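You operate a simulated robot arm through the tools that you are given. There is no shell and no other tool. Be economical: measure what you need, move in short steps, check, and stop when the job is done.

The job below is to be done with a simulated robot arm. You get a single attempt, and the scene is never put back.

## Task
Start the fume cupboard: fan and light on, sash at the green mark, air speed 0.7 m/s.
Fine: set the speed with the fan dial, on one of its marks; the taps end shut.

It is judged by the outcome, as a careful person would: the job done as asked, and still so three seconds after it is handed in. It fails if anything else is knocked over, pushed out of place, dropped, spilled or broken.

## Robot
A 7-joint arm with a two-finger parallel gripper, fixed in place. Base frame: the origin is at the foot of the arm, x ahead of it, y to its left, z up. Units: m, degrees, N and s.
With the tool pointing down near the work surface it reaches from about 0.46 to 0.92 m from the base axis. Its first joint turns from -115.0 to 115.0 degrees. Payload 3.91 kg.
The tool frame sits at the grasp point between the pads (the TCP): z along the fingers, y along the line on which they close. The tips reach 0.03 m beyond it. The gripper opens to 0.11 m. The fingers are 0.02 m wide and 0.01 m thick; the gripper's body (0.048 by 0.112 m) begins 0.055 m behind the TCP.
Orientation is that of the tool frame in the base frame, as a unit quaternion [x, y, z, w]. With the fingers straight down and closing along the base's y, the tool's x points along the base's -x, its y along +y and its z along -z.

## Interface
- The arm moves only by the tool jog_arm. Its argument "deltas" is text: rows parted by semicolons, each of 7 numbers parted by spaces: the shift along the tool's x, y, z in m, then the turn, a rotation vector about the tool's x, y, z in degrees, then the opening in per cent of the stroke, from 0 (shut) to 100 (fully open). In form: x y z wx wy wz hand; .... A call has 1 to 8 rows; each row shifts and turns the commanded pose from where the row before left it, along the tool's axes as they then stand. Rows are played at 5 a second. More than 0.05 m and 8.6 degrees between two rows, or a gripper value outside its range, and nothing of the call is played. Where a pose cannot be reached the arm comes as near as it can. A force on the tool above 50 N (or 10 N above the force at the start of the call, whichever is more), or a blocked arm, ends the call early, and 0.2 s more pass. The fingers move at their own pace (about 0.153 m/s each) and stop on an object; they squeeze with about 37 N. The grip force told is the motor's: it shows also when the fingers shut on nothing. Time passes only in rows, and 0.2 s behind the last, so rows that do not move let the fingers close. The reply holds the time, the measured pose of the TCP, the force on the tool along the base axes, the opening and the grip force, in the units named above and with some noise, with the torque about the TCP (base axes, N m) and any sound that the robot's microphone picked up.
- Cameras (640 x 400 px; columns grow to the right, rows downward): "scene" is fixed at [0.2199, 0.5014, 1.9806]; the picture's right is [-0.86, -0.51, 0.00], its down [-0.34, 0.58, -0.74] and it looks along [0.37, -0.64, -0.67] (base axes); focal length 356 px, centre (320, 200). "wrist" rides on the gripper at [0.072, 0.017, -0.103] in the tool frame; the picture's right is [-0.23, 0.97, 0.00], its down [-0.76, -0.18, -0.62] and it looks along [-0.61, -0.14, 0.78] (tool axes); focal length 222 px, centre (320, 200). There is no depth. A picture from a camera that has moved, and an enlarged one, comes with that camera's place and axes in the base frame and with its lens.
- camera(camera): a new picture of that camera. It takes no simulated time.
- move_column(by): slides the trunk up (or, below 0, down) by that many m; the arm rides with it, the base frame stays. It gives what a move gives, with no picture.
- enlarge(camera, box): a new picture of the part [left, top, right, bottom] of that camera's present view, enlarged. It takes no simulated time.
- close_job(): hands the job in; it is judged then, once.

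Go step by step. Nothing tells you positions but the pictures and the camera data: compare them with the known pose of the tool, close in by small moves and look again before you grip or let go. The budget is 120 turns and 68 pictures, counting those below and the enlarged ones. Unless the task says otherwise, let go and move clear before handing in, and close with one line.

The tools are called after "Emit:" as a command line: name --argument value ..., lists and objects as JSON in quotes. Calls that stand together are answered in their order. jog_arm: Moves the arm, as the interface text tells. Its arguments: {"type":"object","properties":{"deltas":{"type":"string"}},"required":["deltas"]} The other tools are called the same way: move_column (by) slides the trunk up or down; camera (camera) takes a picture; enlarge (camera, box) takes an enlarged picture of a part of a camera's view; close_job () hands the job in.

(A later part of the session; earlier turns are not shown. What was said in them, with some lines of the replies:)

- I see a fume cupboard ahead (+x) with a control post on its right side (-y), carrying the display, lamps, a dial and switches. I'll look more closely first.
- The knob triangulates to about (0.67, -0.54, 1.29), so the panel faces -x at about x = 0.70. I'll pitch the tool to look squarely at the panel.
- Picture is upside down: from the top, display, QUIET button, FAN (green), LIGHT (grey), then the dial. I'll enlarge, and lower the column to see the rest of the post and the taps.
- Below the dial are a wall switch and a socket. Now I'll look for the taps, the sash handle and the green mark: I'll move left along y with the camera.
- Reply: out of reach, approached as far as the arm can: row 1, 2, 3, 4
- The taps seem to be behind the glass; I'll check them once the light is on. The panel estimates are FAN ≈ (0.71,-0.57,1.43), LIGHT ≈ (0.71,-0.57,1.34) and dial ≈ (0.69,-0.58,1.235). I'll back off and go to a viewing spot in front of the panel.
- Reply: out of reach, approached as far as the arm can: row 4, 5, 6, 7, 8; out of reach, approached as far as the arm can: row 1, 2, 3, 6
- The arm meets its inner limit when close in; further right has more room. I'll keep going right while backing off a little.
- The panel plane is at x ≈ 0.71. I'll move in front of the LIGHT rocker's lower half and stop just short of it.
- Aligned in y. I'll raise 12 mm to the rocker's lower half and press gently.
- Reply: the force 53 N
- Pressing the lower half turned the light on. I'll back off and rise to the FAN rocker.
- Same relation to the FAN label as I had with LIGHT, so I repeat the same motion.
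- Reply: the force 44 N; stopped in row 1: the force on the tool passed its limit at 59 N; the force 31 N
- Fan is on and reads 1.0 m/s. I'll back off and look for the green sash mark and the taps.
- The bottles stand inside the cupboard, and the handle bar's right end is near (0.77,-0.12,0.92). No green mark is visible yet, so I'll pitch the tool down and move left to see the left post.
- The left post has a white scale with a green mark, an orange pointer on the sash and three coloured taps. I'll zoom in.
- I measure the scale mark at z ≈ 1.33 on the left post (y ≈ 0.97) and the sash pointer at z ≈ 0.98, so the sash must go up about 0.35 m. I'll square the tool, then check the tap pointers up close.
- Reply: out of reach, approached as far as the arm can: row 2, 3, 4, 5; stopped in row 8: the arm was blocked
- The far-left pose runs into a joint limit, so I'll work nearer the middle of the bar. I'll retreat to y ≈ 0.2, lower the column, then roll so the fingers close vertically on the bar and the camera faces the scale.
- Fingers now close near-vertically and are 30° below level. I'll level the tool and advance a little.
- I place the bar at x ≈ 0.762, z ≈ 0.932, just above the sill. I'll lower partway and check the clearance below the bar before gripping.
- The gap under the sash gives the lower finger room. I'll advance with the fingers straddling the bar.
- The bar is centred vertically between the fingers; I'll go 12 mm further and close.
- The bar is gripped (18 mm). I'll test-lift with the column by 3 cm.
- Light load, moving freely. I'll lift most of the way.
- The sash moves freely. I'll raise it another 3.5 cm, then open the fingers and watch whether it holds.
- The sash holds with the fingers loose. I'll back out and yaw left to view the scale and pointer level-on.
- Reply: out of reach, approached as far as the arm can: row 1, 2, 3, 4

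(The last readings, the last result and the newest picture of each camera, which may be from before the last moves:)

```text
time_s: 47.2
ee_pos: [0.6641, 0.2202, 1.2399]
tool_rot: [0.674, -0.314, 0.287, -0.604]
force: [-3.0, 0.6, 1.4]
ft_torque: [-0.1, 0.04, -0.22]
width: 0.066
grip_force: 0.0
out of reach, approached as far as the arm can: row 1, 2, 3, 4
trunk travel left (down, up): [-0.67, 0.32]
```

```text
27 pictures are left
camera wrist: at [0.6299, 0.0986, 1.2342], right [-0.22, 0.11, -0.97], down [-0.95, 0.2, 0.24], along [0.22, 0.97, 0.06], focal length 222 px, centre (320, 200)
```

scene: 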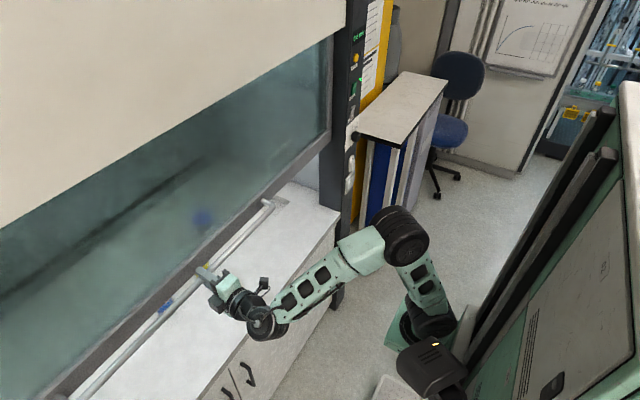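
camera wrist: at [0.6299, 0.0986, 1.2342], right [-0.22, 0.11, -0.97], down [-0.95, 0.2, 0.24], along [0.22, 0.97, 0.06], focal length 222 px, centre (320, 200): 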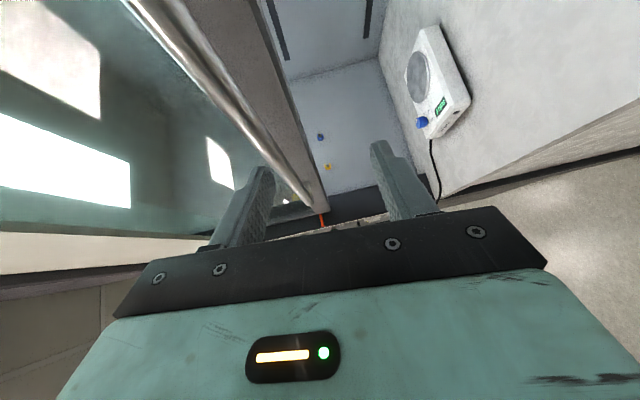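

Emit:
enlarge --camera "wrist" --box '[260, 170, 400, 250]'

```text
4.57 times, centred on (330, 210) of wrist
camera zoom: at [0.6299, 0.0986, 1.2342], right [-0.22, 0.11, -0.97], down [-0.95, 0.2, 0.24], along [0.22, 0.97, 0.06], focal length 1015 px, centre (274, 154)
```

zoom: 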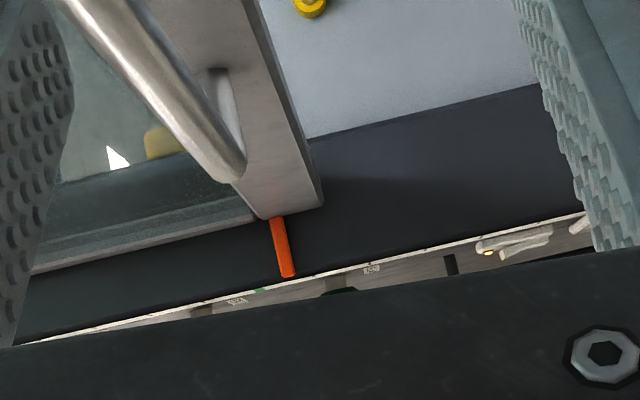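

The pointer sits about 30 mm below the green mark (1.298 against 1.329). I'll go back to the bar and lift it another 30 mm.

Emit:
jog_arm --deltas "0 -0.02 0 3 0 0 40; 0 -0.021 0 3 8 0 40; 0 0 0 0 8 0 40; 0 0 0 0 8 0 40; 0 0 0 0 0 0 40"

Emit:
camera --camera "wrist"

```text
time_s: 48.4
ee_pos: [0.6682, 0.2213, 1.2804]
tool_rot: [0.563, -0.426, 0.43, -0.562]
force: [0.6, 0.4, 0.2]
ft_torque: [-0.01, 0.0, 0.02]
width: 0.0442
grip_force: 0.0
trunk travel left (down, up): [-0.67, 0.32]
```

```text
25 pictures are left
camera wrist: at [0.5875, 0.125, 1.2636], right [-0.06, 0.21, -0.98], down [-0.8, 0.57, 0.17], along [0.59, 0.79, 0.14], focal length 222 px, centre (320, 200)
```

wrist: 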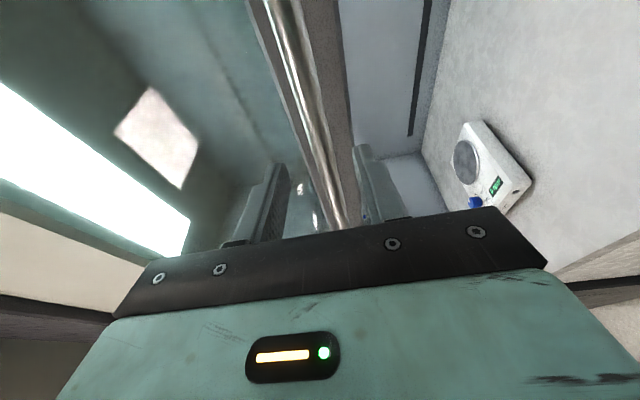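

Emit:
jog_arm --deltas "0.005 -0.002 0.018 0 0 0 40; 0.005 0 0.018 0 0 0 40; 0.004 0 0.016 0 0 0 40; 0 0 0 0 0 0 20; 0 0 0 0 0 0 5; 0 0 0 0 0 0 0; 0 0 0 0 0 0 0"

```text
time_s: 50.0
ee_pos: [0.7226, 0.2212, 1.2833]
tool_rot: [0.564, -0.425, 0.43, -0.562]
force: [0.3, -1.3, -7.3]
ft_torque: [0.67, 0.17, 0.52]
width: 0.018
grip_force: 45.2
trunk travel left (down, up): [-0.67, 0.32]
```

Emit:
move_column --by 0.03

Emit:
jog_arm --deltas "0 0 0 0 0 0 10; 0 0 0 0 0 0 22; 0 0 0 0 0 0 40; 0 0 0 0 0 0 40; -0.005 0 -0.018 0 0 0 40; -0.005 0 -0.018 0 0 0 40; -0.004 0 -0.016 0 0 0 40"

Emit:
jog_arm --deltas "0 0 0 0 -8 0 60; 0 0 0 0 -8 0 60; 0 0.01 0 0 -8 0 60; 0 0.02 0 -3 0 0 60; 0 0.011 0 -3 0 0 60"

Emit:
enlarge --camera "wrist" --box '[260, 170, 400, 250]'

```text
time_s: 50.7
ee_pos: [0.7228, 0.2212, 1.3155]
tool_rot: [0.563, -0.426, 0.431, -0.562]
force: [4.0, 2.1, 4.9]
ft_torque: [0.57, -0.29, -0.64]
width: 0.0178
grip_force: 45.3
trunk travel left (down, up): [-0.7, 0.29]
```

```text
time_s: 52.3
ee_pos: [0.6693, 0.2212, 1.3137]
tool_rot: [0.564, -0.425, 0.43, -0.562]
force: [0.5, -0.1, -0.3]
ft_torque: [-0.01, -0.01, 0.01]
width: 0.0439
grip_force: 0.1
trunk travel left (down, up): [-0.7, 0.29]
```

```text
time_s: 53.5
ee_pos: [0.6682, 0.2197, 1.2715]
tool_rot: [0.674, -0.314, 0.287, -0.604]
force: [-0.2, -0.5, -0.4]
ft_torque: [0.0, 0.02, 0.02]
width: 0.0657
grip_force: 0.1
trunk travel left (down, up): [-0.7, 0.29]
```

```text
4.57 times, centred on (330, 210) of wrist
camera zoom: at [0.6334, 0.0991, 1.2652], right [-0.22, 0.1, -0.97], down [-0.95, 0.21, 0.24], along [0.22, 0.97, 0.05], focal length 1015 px, centre (274, 154)
```

zoom: 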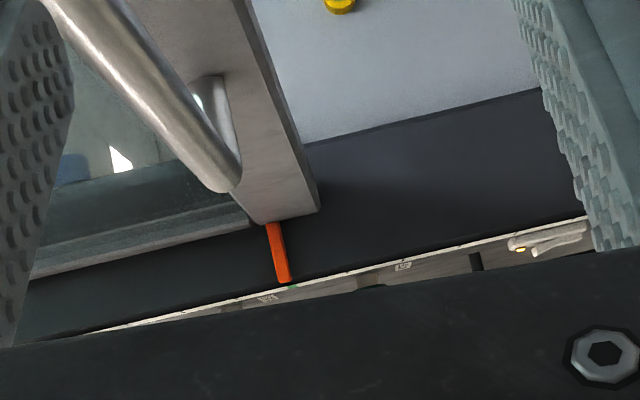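

Pointer and green mark now nearly coincide; a tighter zoom to check.

Emit:
enlarge --camera "wrist" --box '[318, 222, 350, 242]'

```text
16.00 times, centred on (334, 232) of wrist
camera zoom: at [0.6334, 0.0991, 1.2652], right [-0.22, 0.1, -0.97], down [-0.95, 0.21, 0.24], along [0.22, 0.97, 0.05], focal length 3554 px, centre (96, -312)
```

zoom: 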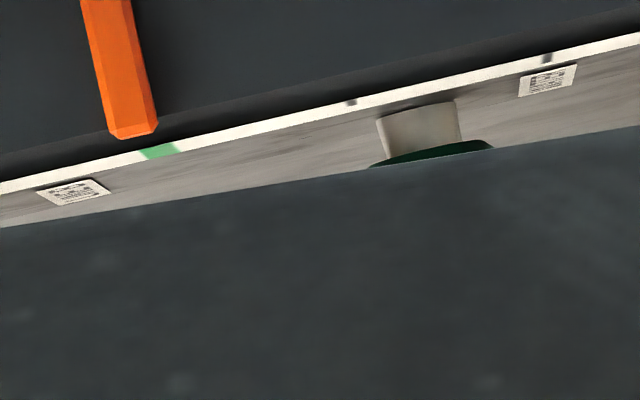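

The pointer is about 6 mm above the mark's centre. I'll regrip and lower by 6 mm.

Emit:
jog_arm --deltas "0 -0.02 0 3 0 0 40; 0 -0.021 0 3 8 0 40; 0 0 0 0 8 0 40; 0 0 0 0 8 0 40; 0 0 0 0 0 0 40"

Emit:
jog_arm --deltas "0.005 -0.001 0.018 0 0 0 40; 0.005 0 0.018 0 0 0 40; 0.004 0 0.016 0 0 0 40; 0 0 0 0 0 0 20; 0 0 0 0 0 0 5; 0 0 0 0 0 0 0; 0 0 0 0 0 0 0"

```text
time_s: 54.7
ee_pos: [0.6704, 0.2216, 1.3118]
tool_rot: [0.564, -0.425, 0.431, -0.562]
force: [0.2, 0.2, 0.6]
ft_torque: [0.01, -0.02, -0.01]
width: 0.0443
grip_force: 0.1
trunk travel left (down, up): [-0.7, 0.29]
```

```text
time_s: 56.3
ee_pos: [0.7257, 0.2249, 1.3123]
tool_rot: [0.564, -0.424, 0.431, -0.562]
force: [-2.2, -1.0, -3.6]
ft_torque: [0.65, 0.08, 0.24]
width: 0.0179
grip_force: 45.1
trunk travel left (down, up): [-0.7, 0.29]
```

Emit:
move_column --by -0.005

Emit:
jog_arm --deltas "0 0 0 0 0 0 10; 0 0 0 0 0 0 22; 0 0 0 0 0 0 40; 0 0 0 0 0 0 40; -0.005 0 -0.018 0 0 0 40; -0.005 0 -0.018 0 0 0 40; -0.004 0 -0.016 0 0 0 40"

Emit:
jog_arm --deltas "0 0 0 0 -8 0 60; 0 0 0 0 -8 0 60; 0 0.01 0 0 -8 0 60; 0 0.02 0 -3 0 0 60; 0 0.011 0 -3 0 0 60"

Emit:
enlarge --camera "wrist" --box '[310, 214, 350, 239]'

```text
time_s: 56.9
ee_pos: [0.7251, 0.2257, 1.3096]
tool_rot: [0.564, -0.424, 0.432, -0.562]
force: [1.0, 2.2, 3.1]
ft_torque: [0.61, -0.13, -0.61]
width: 0.018
grip_force: 44.7
trunk travel left (down, up): [-0.695, 0.295]
```

```text
time_s: 58.5
ee_pos: [0.6726, 0.2228, 1.307]
tool_rot: [0.564, -0.425, 0.432, -0.561]
force: [0.1, 0.1, -0.4]
ft_torque: [-0.01, 0.0, 0.06]
width: 0.0442
grip_force: 0.1
trunk travel left (down, up): [-0.695, 0.295]
```

```text
time_s: 59.7
ee_pos: [0.6727, 0.2251, 1.2664]
tool_rot: [0.674, -0.314, 0.288, -0.603]
force: [-0.7, 0.1, 0.1]
ft_torque: [0.0, 0.05, 0.0]
width: 0.0661
grip_force: 0.0
trunk travel left (down, up): [-0.695, 0.295]
```

```text
16.00 times, centred on (330, 226) of wrist
camera zoom: at [0.6379, 0.1036, 1.2615], right [-0.22, 0.1, -0.97], down [-0.95, 0.21, 0.23], along [0.22, 0.97, 0.05], focal length 3554 px, centre (160, -224)
```

zoom: 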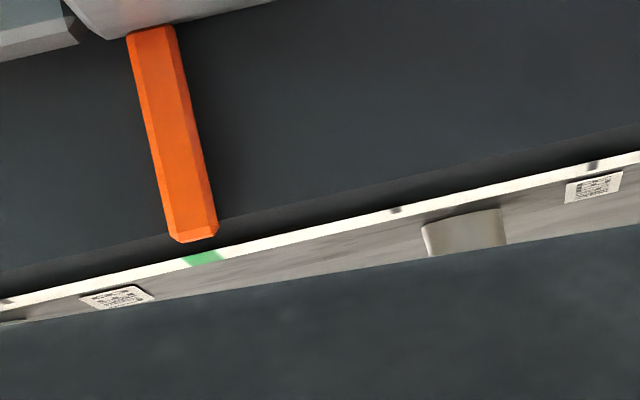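

The pointer is within about 1.5 mm of the mark and the sash holds. Now I'll read the air speed.

Emit:
enlarge --camera "scene" --box '[335, 0, 385, 160]'

Emit:
enlarge --camera "scene" --box '[345, 25, 375, 45]'

Emit:
jog_arm --deltas "0 0 -0.03 0 8 0 0; 0 0 0 0 8 0 0; 0 0 0 0 0 8.2 0; 0 0 0 0 0 8.2 0; 0 0 0 0 0 8.2 0; 0 0 0 0 0 8.2 0; 0 0 0 0 0 8.2 0; 0 0 0 0 0 8.2 0"

```text
2.50 times, centred on (360, 80) of scene
camera zoom: at [0.2199, 0.5014, 1.9806], right [-0.86, -0.51, 0.0], down [-0.34, 0.58, -0.74], along [0.37, -0.64, -0.67], focal length 890 px, centre (220, 500)
```

zoom: 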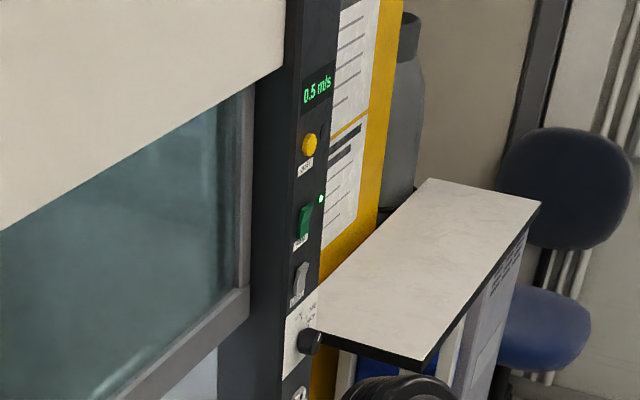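

```text
16.00 times, centred on (360, 35) of scene
camera zoom: at [0.2199, 0.5014, 1.9806], right [-0.86, -0.51, 0.0], down [-0.34, 0.58, -0.74], along [0.37, -0.64, -0.67], focal length 5696 px, centre (-320, 2840)
```

zoom: 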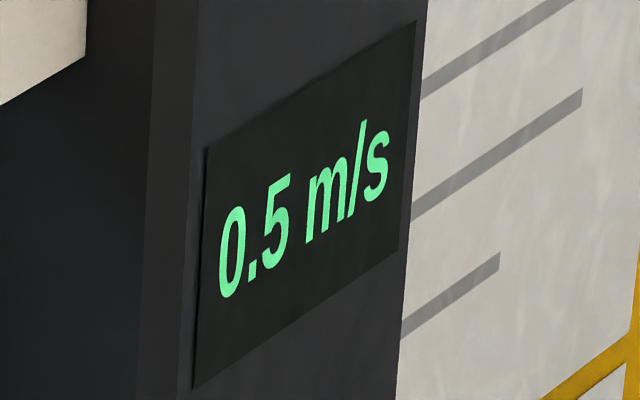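

```text
time_s: 61.5
ee_pos: [0.6491, 0.2063, 1.2704]
tool_rot: [-0.405, 0.62, -0.115, 0.662]
force: [-0.3, -0.3, -0.1]
ft_torque: [0.01, 0.0, -0.02]
width: 0.0001
grip_force: 37.0
trunk travel left (down, up): [-0.695, 0.295]
```

Speed reads 0.5 m/s, so the dial must go up one step. First I'll re-check the taps from the left pose on the way: finish rolling back and pitch down.

Emit:
jog_arm --deltas "0 0 0 0 0 8.2 0; 0 0 0 0 0 8.2 0; 0 0 0 0 0 8.2 0; 0 0 0 0 0 8.2 0; 0 0 0 0 0 8.2 0; 0 0 -0.03 0 8 0 0; 0 0 -0.02 0 8 0 0; 0 0 -0.02 0 8 0 0"

Emit:
jog_arm --deltas "0 0.04 0 0 8 0 0; 0 0.05 0 0 8 0 0; 0 0.05 0 0 0 0 0; 0 0.05 0 0 0 0 0; 0 0 0 0 0 0 0"

Emit:
camera --camera "wrist"

```text
time_s: 63.3
ee_pos: [0.5869, 0.1785, 1.2839]
tool_rot: [-0.186, 0.845, 0.087, 0.494]
force: [-0.3, -0.3, -0.2]
ft_torque: [-0.02, 0.01, -0.02]
width: 0.0
grip_force: 37.0
trunk travel left (down, up): [-0.695, 0.295]
```

```text
time_s: 64.5
ee_pos: [0.5097, 0.3508, 1.2784]
tool_rot: [-0.196, 0.905, 0.061, 0.373]
force: [-0.1, -0.6, -0.2]
ft_torque: [0.02, 0.01, -0.04]
width: 0.0002
grip_force: 36.5
trunk travel left (down, up): [-0.695, 0.295]
```

```text
19 pictures are left
camera wrist: at [0.3885, 0.3188, 1.3012], right [-0.24, 0.96, 0.12], down [0.16, -0.09, 0.98], along [0.96, 0.26, -0.13], focal length 222 px, centre (320, 200)
```

wrist: 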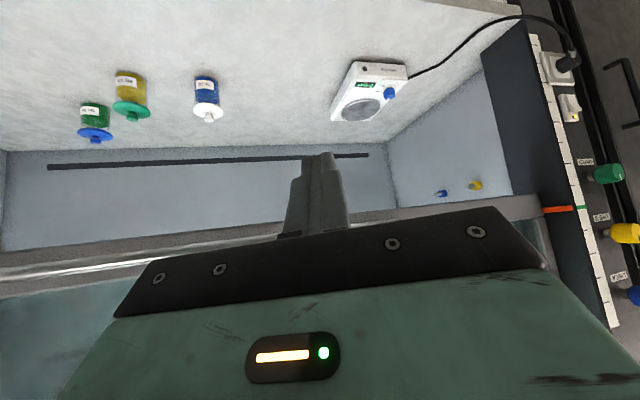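

Clear view: the sash pointer is at the green mark, and the bottles are undisturbed. I'll zoom on the taps.

Emit:
enlarge --camera "wrist" --box '[540, 150, 640, 312]'

```text
2.47 times, centred on (590, 231) of wrist
camera zoom: at [0.3885, 0.3188, 1.3012], right [-0.24, 0.96, 0.12], down [0.16, -0.09, 0.98], along [0.96, 0.26, -0.13], focal length 548 px, centre (-347, 124)
```

zoom: 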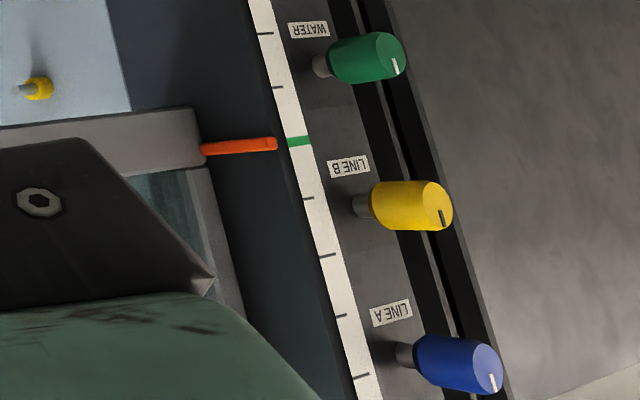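

All three taps point the same way (upright), as at the start, and nothing is flowing. Now I'll go back right to the dial.

Emit:
jog_arm --deltas "-0.01 -0.04 0.01 5.5 0 5.9 0; -0.01 -0.04 0.01 5.5 0 5.9 0; -0.01 -0.04 0.01 4.5 0 4.8 0; -0.01 -0.045 0.01 0 0 0 0; -0.01 -0.045 0.01 0 0 0 0; 0 -0.05 0 0 0 0 0; 0 -0.05 0 0 0 0 0; 0 -0.05 0 0 0 0 0"

Emit:
jog_arm --deltas "0 -0.05 0 0 0 0 0; 0 -0.05 0 0 0 0 0; 0 -0.05 0 0 0 0 0; 0 -0.05 0 0 0 0 0; 0 -0.05 0 0 0 0 0; 0 -0.05 0 0 0 0 0; 0 -0.05 0 0 0 0 0; 0 -0.05 0 0 0 0 0"

```text
time_s: 66.3
ee_pos: [0.6141, 0.0092, 1.2873]
tool_rot: [-0.013, 0.923, -0.008, 0.383]
force: [0.9, 0.4, 0.4]
ft_torque: [-0.04, 0.05, -0.02]
width: 0.0
grip_force: 37.2
trunk travel left (down, up): [-0.695, 0.295]
```

```text
time_s: 68.1
ee_pos: [0.6229, -0.3922, 1.302]
tool_rot: [-0.013, 0.923, -0.008, 0.384]
force: [0.3, -0.3, 0.0]
ft_torque: [0.0, -0.02, -0.01]
width: 0.0
grip_force: 36.7
trunk travel left (down, up): [-0.695, 0.295]
```

Next I level the tool and align with the dial.

Emit:
jog_arm --deltas "0 -0.05 -0.02 0 -8 0 30; 0 -0.05 -0.02 0 -8 0 60; 0 -0.05 0 0 -8 0 60; 0 -0.03 0 0 -8 0 60; 0 0 0 0 -8 0 60; 0 0 0 0 -4 0 60; 0 0 0 0 0 0 60"

Emit:
camera --camera "wrist"

```text
refused: row 1 steps farther than a row can; nothing moved
```

```text
17 pictures are left
camera wrist: at [0.4982, -0.374, 1.3223], right [0.14, 0.98, 0.14], down [0.1, -0.15, 0.98], along [0.98, -0.13, -0.12], focal length 222 px, centre (320, 200)
```

wrist: 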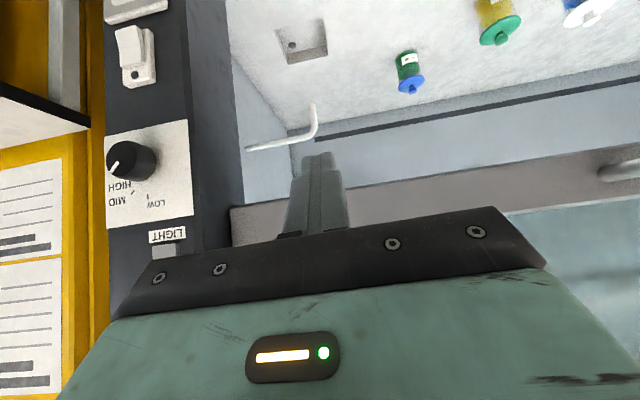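

Emit:
jog_arm --deltas "0 -0.04 -0.02 0 -8 0 30; 0 -0.04 -0.02 0 -8 0 60; 0 -0.04 0 0 -8 0 60; 0 -0.04 0 0 -8 0 60; 0 -0.023 0 0 -8 0 60; 0 0 0 0 -4 0 60; 0 0 0 0 0 0 60"

Emit:
move_column --by -0.08

Emit:
camera --camera "wrist"

```text
time_s: 69.7
ee_pos: [0.5951, -0.5737, 1.3289]
tool_rot: [-0.014, 0.712, -0.003, 0.702]
force: [0.2, 1.1, 0.0]
ft_torque: [0.04, 0.0, 0.06]
width: 0.0661
grip_force: 0.1
trunk travel left (down, up): [-0.695, 0.295]
```

```text
time_s: 70.8
ee_pos: [0.5942, -0.5746, 1.2471]
tool_rot: [-0.013, 0.712, -0.003, 0.702]
force: [0.6, 0.2, -0.1]
ft_torque: [0.0, -0.01, -0.01]
width: 0.0659
grip_force: 0.0
trunk travel left (down, up): [-0.615, 0.375]
```

```text
16 pictures are left
camera wrist: at [0.4894, -0.5594, 1.177], right [-0.01, 0.98, 0.2], down [-0.61, -0.17, 0.78], along [0.79, -0.11, 0.6], focal length 222 px, centre (320, 200)
```

wrist: 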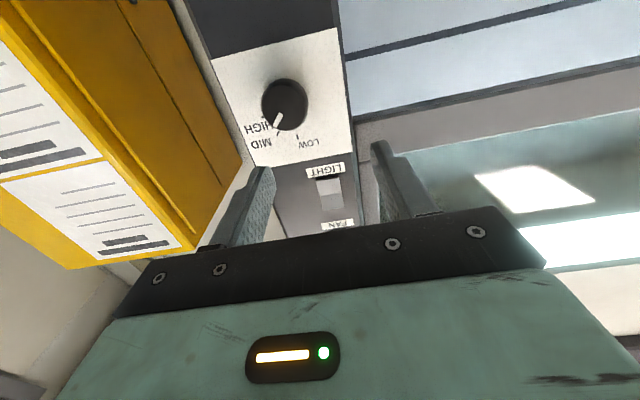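

Emit:
enlarge --camera "wrist" --box '[220, 50, 360, 170]'

```text
3.33 times, centred on (290, 110) of wrist
camera zoom: at [0.4894, -0.5594, 1.177], right [-0.01, 0.98, 0.2], down [-0.61, -0.17, 0.78], along [0.79, -0.11, 0.6], focal length 740 px, centre (420, 500)
```

zoom: 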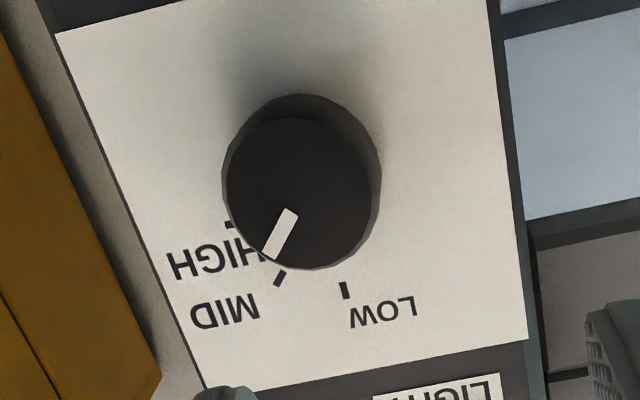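

The pointer is at MID (0.5 m/s), so HIGH, about 40° clockwise, should give 0.7. The dial axis is at y ≈ -0.594, z ≈ 1.225; I'll align and close in.

Emit:
jog_arm --deltas "0.022 -0.019 0 0 0 0 60; 0 0 0.03 0 0 0 60; 0 0 0.015 0 0 0 60; 0 0 0 0 0 0 60"

Emit:
camera --camera "wrist"

```text
time_s: 71.8
ee_pos: [0.6399, -0.5907, 1.2248]
tool_rot: [-0.014, 0.713, -0.003, 0.701]
force: [0.1, 0.4, 0.2]
ft_torque: [-0.01, -0.02, -0.01]
width: 0.0662
grip_force: 0.2
trunk travel left (down, up): [-0.615, 0.375]
```

```text
14 pictures are left
camera wrist: at [0.5339, -0.5765, 1.1536], right [-0.01, 0.98, 0.2], down [-0.61, -0.17, 0.78], along [0.79, -0.11, 0.6], focal length 222 px, centre (320, 200)
```

wrist: 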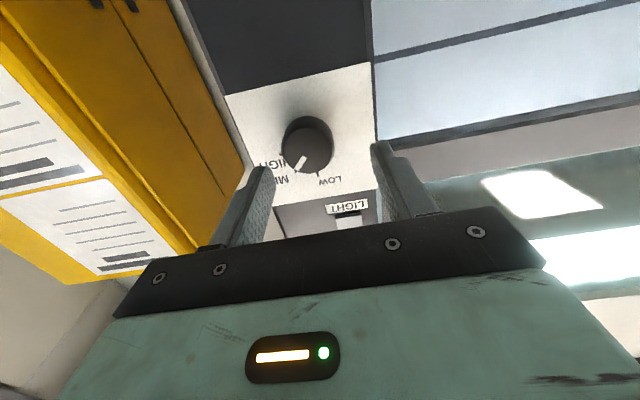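

Emit:
jog_arm --deltas "0.004 -0.005 0.012 0 0 0 60; 0 0 0.012 0 0 0 60; 0 0 0.009 0 0 0 60; 0 0 0 0 0 0 60"

Emit:
enlarge --camera "wrist" --box '[200, 80, 420, 240]'

```text
time_s: 72.8
ee_pos: [0.6719, -0.5962, 1.2211]
tool_rot: [-0.014, 0.713, -0.003, 0.701]
force: [-0.2, -0.8, 0.4]
ft_torque: [0.03, -0.03, 0.0]
width: 0.0657
grip_force: 0.0
trunk travel left (down, up): [-0.615, 0.375]
```

```text
2.50 times, centred on (310, 160) of wrist
camera zoom: at [0.5673, -0.5823, 1.1499], right [-0.01, 0.98, 0.2], down [-0.61, -0.17, 0.78], along [0.79, -0.11, 0.6], focal length 555 px, centre (345, 300)
```

zoom: 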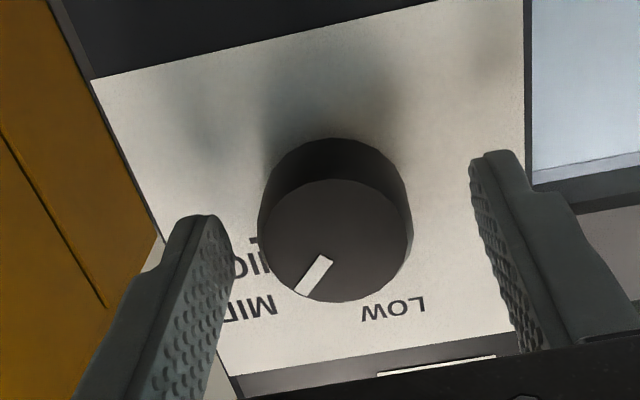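

Emit:
jog_arm --deltas "-0.003 -0.003 0.002 0 0 0 60; 0 0 0 0 0 0 45; 0 0 0 0 0 0 35; 0 0 0 0 0 0 20; 0 0 0 0 0 0 20"

```text
time_s: 74.0
ee_pos: [0.675, -0.6007, 1.2259]
tool_rot: [-0.014, 0.712, -0.003, 0.702]
force: [4.9, -3.4, 2.2]
ft_torque: [0.02, -0.17, -0.77]
width: 0.0419
grip_force: 44.7
trunk travel left (down, up): [-0.615, 0.375]
```

The knob is gripped with low side forces. I'll turn clockwise 40°.

Emit:
jog_arm --deltas "0 0 0 0 0 5 20; 0 0 0 0 0 5 20; 0 0 0 0 0 5 20; 0 0 0 0 0 5 20; 0 0 0 0 0 5 20; 0 0 0 0 0 5 20; 0 0 0 0 0 5 20; 0 0 0 0 0 5 20"

Emit:
enlarge --camera "scene" --box '[330, 20, 390, 160]'

Emit:
enlarge --camera "wrist" --box '[200, 80, 440, 240]'

```text
time_s: 75.8
ee_pos: [0.674, -0.6004, 1.2264]
tool_rot: [0.23, 0.674, 0.238, 0.66]
force: [23.1, -14.5, 16.7]
ft_torque: [0.0, -0.28, -0.66]
width: 0.0419
grip_force: 44.4
trunk travel left (down, up): [-0.615, 0.375]
```

```text
2.86 times, centred on (360, 90) of scene
camera zoom: at [0.2199, 0.5014, 1.9806], right [-0.86, -0.51, 0.0], down [-0.34, 0.58, -0.74], along [0.37, -0.64, -0.67], focal length 1017 px, centre (206, 514)
```

zoom: 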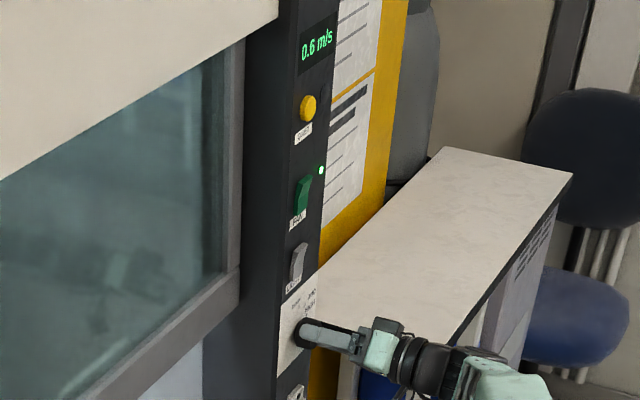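

```text
2.50 times, centred on (320, 160) of wrist
camera zoom: at [0.5699, -0.5422, 1.1804], right [0.0, 0.62, 0.79], down [-0.61, -0.62, 0.49], along [0.8, -0.48, 0.37], focal length 555 px, centre (320, 300)
```

zoom: 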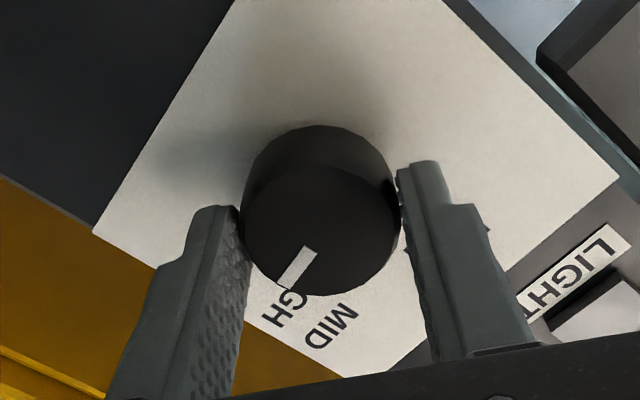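

The knob turned with the gripper towards HIGH, and the display is at 0.6. I'll wait a moment and read it again.

Emit:
jog_arm --deltas "0 0 0 0 0 0 20; 0 0 0 0 0 0 20; 0 0 0 0 0 0 20; 0 0 0 0 0 0 60; 0 0 0 0 0 0 60; 0 0 -0.02 0 0 0 60; 0 0 -0.03 0 0 0 60; 0 0 0 0 0 0 60"

Emit:
enlarge --camera "scene" --box '[330, 20, 390, 160]'

Emit:
enlarge --camera "wrist" --box '[220, 40, 420, 180]'

```text
time_s: 77.6
ee_pos: [0.6238, -0.6027, 1.227]
tool_rot: [0.23, 0.675, 0.237, 0.66]
force: [-0.3, -0.2, -0.2]
ft_torque: [0.01, -0.02, -0.01]
width: 0.0659
grip_force: 0.1
trunk travel left (down, up): [-0.615, 0.375]
```

```text
2.86 times, centred on (360, 90) of scene
camera zoom: at [0.2199, 0.5014, 1.9806], right [-0.86, -0.51, 0.0], down [-0.34, 0.58, -0.74], along [0.37, -0.64, -0.67], focal length 1017 px, centre (206, 514)
```

zoom: 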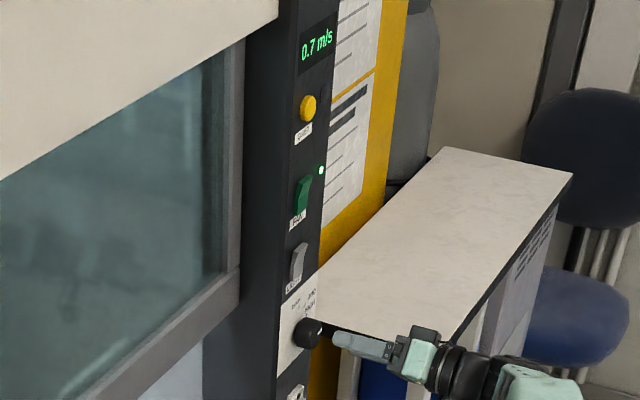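

```text
2.86 times, centred on (320, 110) of wrist
camera zoom: at [0.5188, -0.5445, 1.1825], right [0.0, 0.62, 0.78], down [-0.61, -0.62, 0.49], along [0.8, -0.48, 0.37], focal length 635 px, centre (320, 457)
```

zoom: 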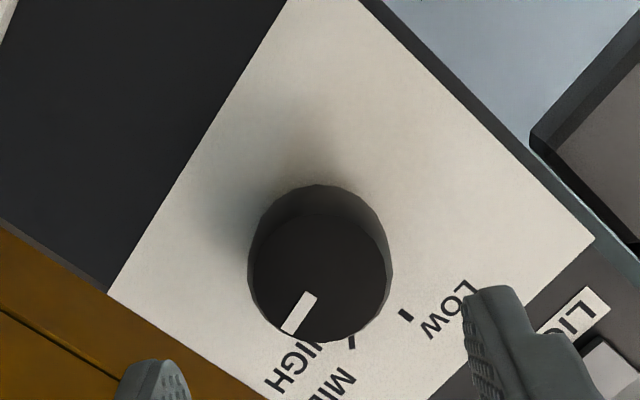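

Display reads 0.7 m/s. I'll check the pointer sits squarely on the HIGH mark from a near-frontal view.

Emit:
jog_arm --deltas "0 0 -0.02 0 0 -8 30; 0 0 0 0 0 -8 0; 0 0 0 0 0 -8 0; 0 0 0 0 0 -8 0; 0 0 0 0 0 -8 0; -0.01 0.035 0 0 8 0 0; 0 0.035 0 0 8 0 0; 0 0 0 0 8 0 0"

Emit:
jog_arm --deltas "0 0 0 0 8 0 0; -0.015 0 0 0 8 0 0; 0 0 0 0 5 0 0; 0 0 0 0 0 0 0"

Emit:
enlarge --camera "wrist" --box '[160, 80, 300, 230]'

```text
time_s: 79.4
ee_pos: [0.6033, -0.5306, 1.2351]
tool_rot: [-0.013, 0.843, -0.006, 0.537]
force: [0.7, -0.2, -0.3]
ft_torque: [0.02, -0.02, 0.07]
width: 0.0001
grip_force: 37.4
trunk travel left (down, up): [-0.615, 0.375]
```

```text
time_s: 80.4
ee_pos: [0.6106, -0.5309, 1.2475]
tool_rot: [-0.012, 0.927, -0.008, 0.375]
force: [0.9, 0.3, 0.2]
ft_torque: [0.02, 0.0, 0.04]
width: 0.0001
grip_force: 36.8
trunk travel left (down, up): [-0.615, 0.375]
```

```text
2.67 times, centred on (230, 155) of wrist
camera zoom: at [0.4877, -0.5135, 1.2698], right [0.15, 0.98, 0.13], down [0.12, -0.15, 0.98], along [0.98, -0.13, -0.14], focal length 592 px, centre (560, 320)
```

zoom: 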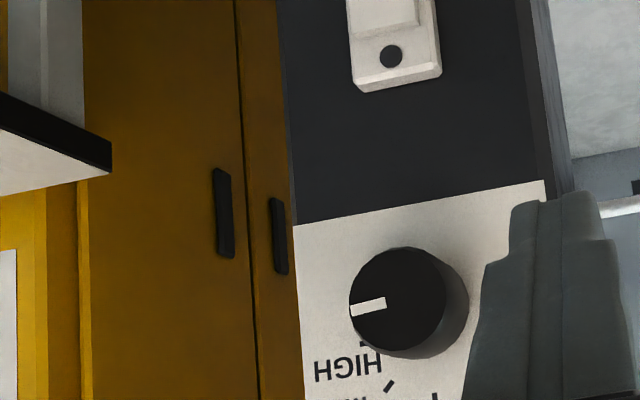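

The pointer seems slightly past HIGH, perhaps by 5–10°. I'll take a truly frontal view to measure it.

Emit:
jog_arm --deltas "0 -0.04 -0.01 0 -8 0 0; 0 -0.04 0 0 -8 0 0; 0 0 0 0 -8 0 0; 0 0 0 0 -8 0 0; 0 0 0 0 -8 0 0; 0 0 0 0 -5 0 60; 0 0 0 0 0 0 60"

Emit:
move_column --by 0.03

Emit:
enlarge --camera "wrist" --box '[240, 0, 400, 100]'

```text
time_s: 82.0
ee_pos: [0.6056, -0.6125, 1.2565]
tool_rot: [-0.015, 0.712, -0.003, 0.702]
force: [0.6, -0.4, -0.2]
ft_torque: [0.01, 0.01, 0.01]
width: 0.066
grip_force: 0.2
trunk travel left (down, up): [-0.615, 0.375]
```

```text
time_s: 82.8
ee_pos: [0.6065, -0.6111, 1.2863]
tool_rot: [-0.015, 0.713, -0.003, 0.701]
force: [0.3, 0.8, 0.0]
ft_torque: [0.0, 0.01, -0.01]
width: 0.0658
grip_force: 0.0
trunk travel left (down, up): [-0.645, 0.345]
```

```text
4.00 times, centred on (320, 50) of wrist
camera zoom: at [0.5008, -0.5967, 1.2144], right [-0.01, 0.98, 0.2], down [-0.61, -0.17, 0.78], along [0.79, -0.11, 0.6], focal length 888 px, centre (320, 800)
```

zoom: 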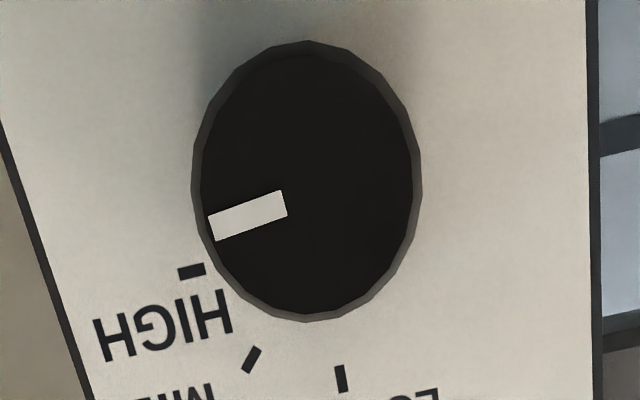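

Working in panel coordinates, the ticks point radially at 0°, 45° and 90°, and the pointer is at about 85°, a few degrees short of HIGH. The display reads 0.7, which fits. I'll regrip at the known spot and turn 4.5° more.

Emit:
move_column --by -0.06

Emit:
jog_arm --deltas "0 0.0105 0 0 0 0 60; 0 0 0.03 0 0 0 60; 0 0 0.025 0 0 0 60; 0 0 0.013 0 0 0 60; 0 0 0 0 0 0 60"

```text
time_s: 83.8
ee_pos: [0.605, -0.612, 1.2261]
tool_rot: [-0.013, 0.713, -0.004, 0.701]
force: [-0.8, -0.7, -0.4]
ft_torque: [0.02, 0.03, -0.02]
width: 0.0661
grip_force: 0.1
trunk travel left (down, up): [-0.585, 0.405]
```

```text
time_s: 85.0
ee_pos: [0.6724, -0.5979, 1.2253]
tool_rot: [-0.015, 0.713, -0.003, 0.701]
force: [0.6, -0.6, -0.6]
ft_torque: [-0.01, -0.02, 0.01]
width: 0.0662
grip_force: 0.1
trunk travel left (down, up): [-0.585, 0.405]
```

Emit:
jog_arm --deltas "0 -0.003 0.002 0 0 0 60; 0 0 0 0 0 0 45; 0 0 0 0 0 0 30; 0 0 0 0 0 0 20; 0 0 0 0 0 0 20; 0 0 0 0 0 2.5 20; 0 0 0 0 0 2.5 20; 0 0 0 0 0 0 20"

Emit:
jog_arm --deltas "0 0 0 0 0 0 40; 0 0 0 0 0 0 60; 0 0 0 0 0 0 60; 0 0 -0.03 0 0 0 60; 0 0 -0.03 0 0 0 60; 0 0 -0.01 0 0 -5 60; 0 0 0 0 0 0 60; 0 0 0 0 0 0 60"

Emit:
move_column --by 0.06

Emit:
enlarge --camera "wrist" --box '[240, 0, 400, 100]'

Emit:
enlarge --camera "scene" --box '[330, 20, 390, 160]'

```text
time_s: 86.8
ee_pos: [0.6759, -0.6011, 1.2249]
tool_rot: [0.015, 0.712, 0.029, 0.701]
force: [-0.4, 13.7, -3.1]
ft_torque: [-0.01, -0.97, -0.14]
width: 0.0416
grip_force: 44.9
trunk travel left (down, up): [-0.585, 0.405]
```

```text
time_s: 88.6
ee_pos: [0.6053, -0.6043, 1.2271]
tool_rot: [-0.014, 0.713, -0.004, 0.701]
force: [0.6, 0.1, -0.2]
ft_torque: [0.02, 0.0, -0.02]
width: 0.066
grip_force: 0.2
trunk travel left (down, up): [-0.585, 0.405]
```

```text
time_s: 89.6
ee_pos: [0.6054, -0.6045, 1.2876]
tool_rot: [-0.015, 0.713, -0.003, 0.701]
force: [0.2, -0.7, -0.3]
ft_torque: [-0.01, 0.0, -0.02]
width: 0.0659
grip_force: 0.0
trunk travel left (down, up): [-0.645, 0.345]
```

```text
4.00 times, centred on (320, 50) of wrist
camera zoom: at [0.5003, -0.59, 1.2158], right [-0.01, 0.98, 0.2], down [-0.61, -0.17, 0.78], along [0.79, -0.11, 0.6], focal length 888 px, centre (320, 800)
```

zoom: 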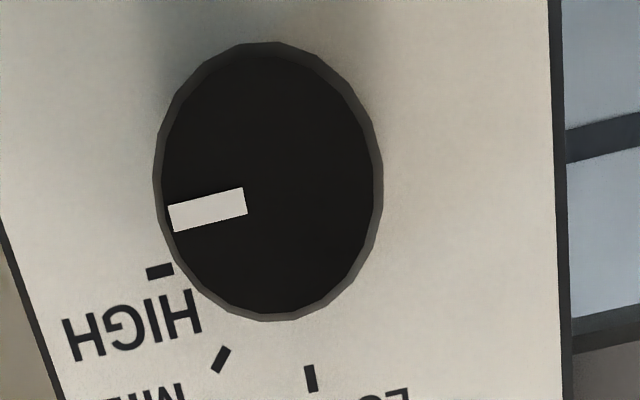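

```text
2.86 times, centred on (360, 90) of scene
camera zoom: at [0.2199, 0.5014, 1.9806], right [-0.86, -0.51, 0.0], down [-0.34, 0.58, -0.74], along [0.37, -0.64, -0.67], focal length 1017 px, centre (206, 514)
```

zoom: 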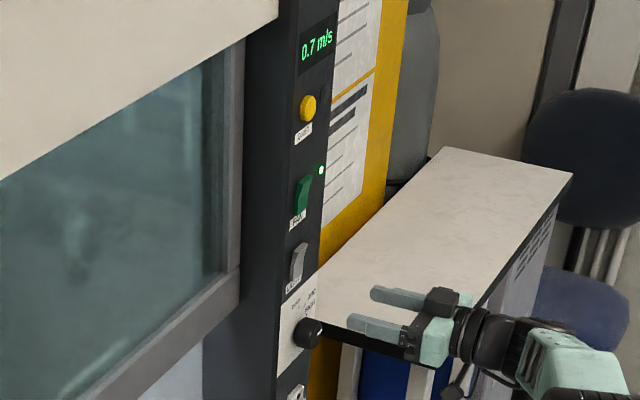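

The pointer is now parallel to the HIGH tick and the display holds 0.7 m/s. I'll move clear and take a last look.

Emit:
jog_arm --deltas "0 0 -0.04 0 0 0 60; 0 0 -0.03 0 0 0 60; 0 0 0 0 0 0 60"

Emit:
camera --camera "scene"

```text
time_s: 90.4
ee_pos: [0.537, -0.6086, 1.2903]
tool_rot: [-0.014, 0.713, -0.004, 0.701]
force: [0.5, -0.2, 0.7]
ft_torque: [0.0, 0.02, 0.01]
width: 0.0658
grip_force: 0.1
trunk travel left (down, up): [-0.645, 0.345]
```

```text
4 pictures are left
```

scene: 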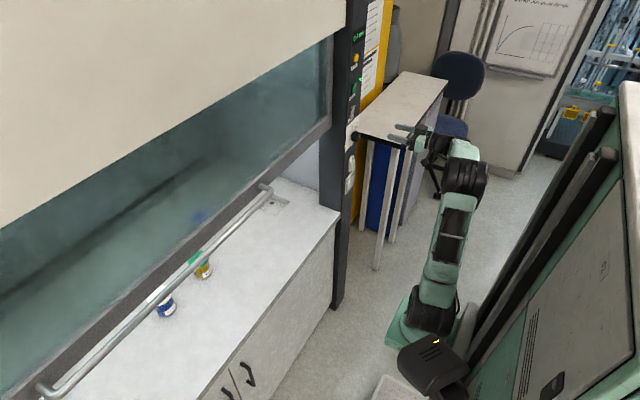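

The sash holds at the mark, the light and fan are on, the display reads 0.7 m/s, and the arm is clear. I'm handing in.

Emit:
close_job

```text
The job is handed in.
```

The fume cupboard is running and handed in: fan and light are on, the sash is within about 2 mm of the green mark, and the dial is on HIGH, reading 0.7 m/s. I did not touch the taps; all three pointed straight up, which I took to be shut.
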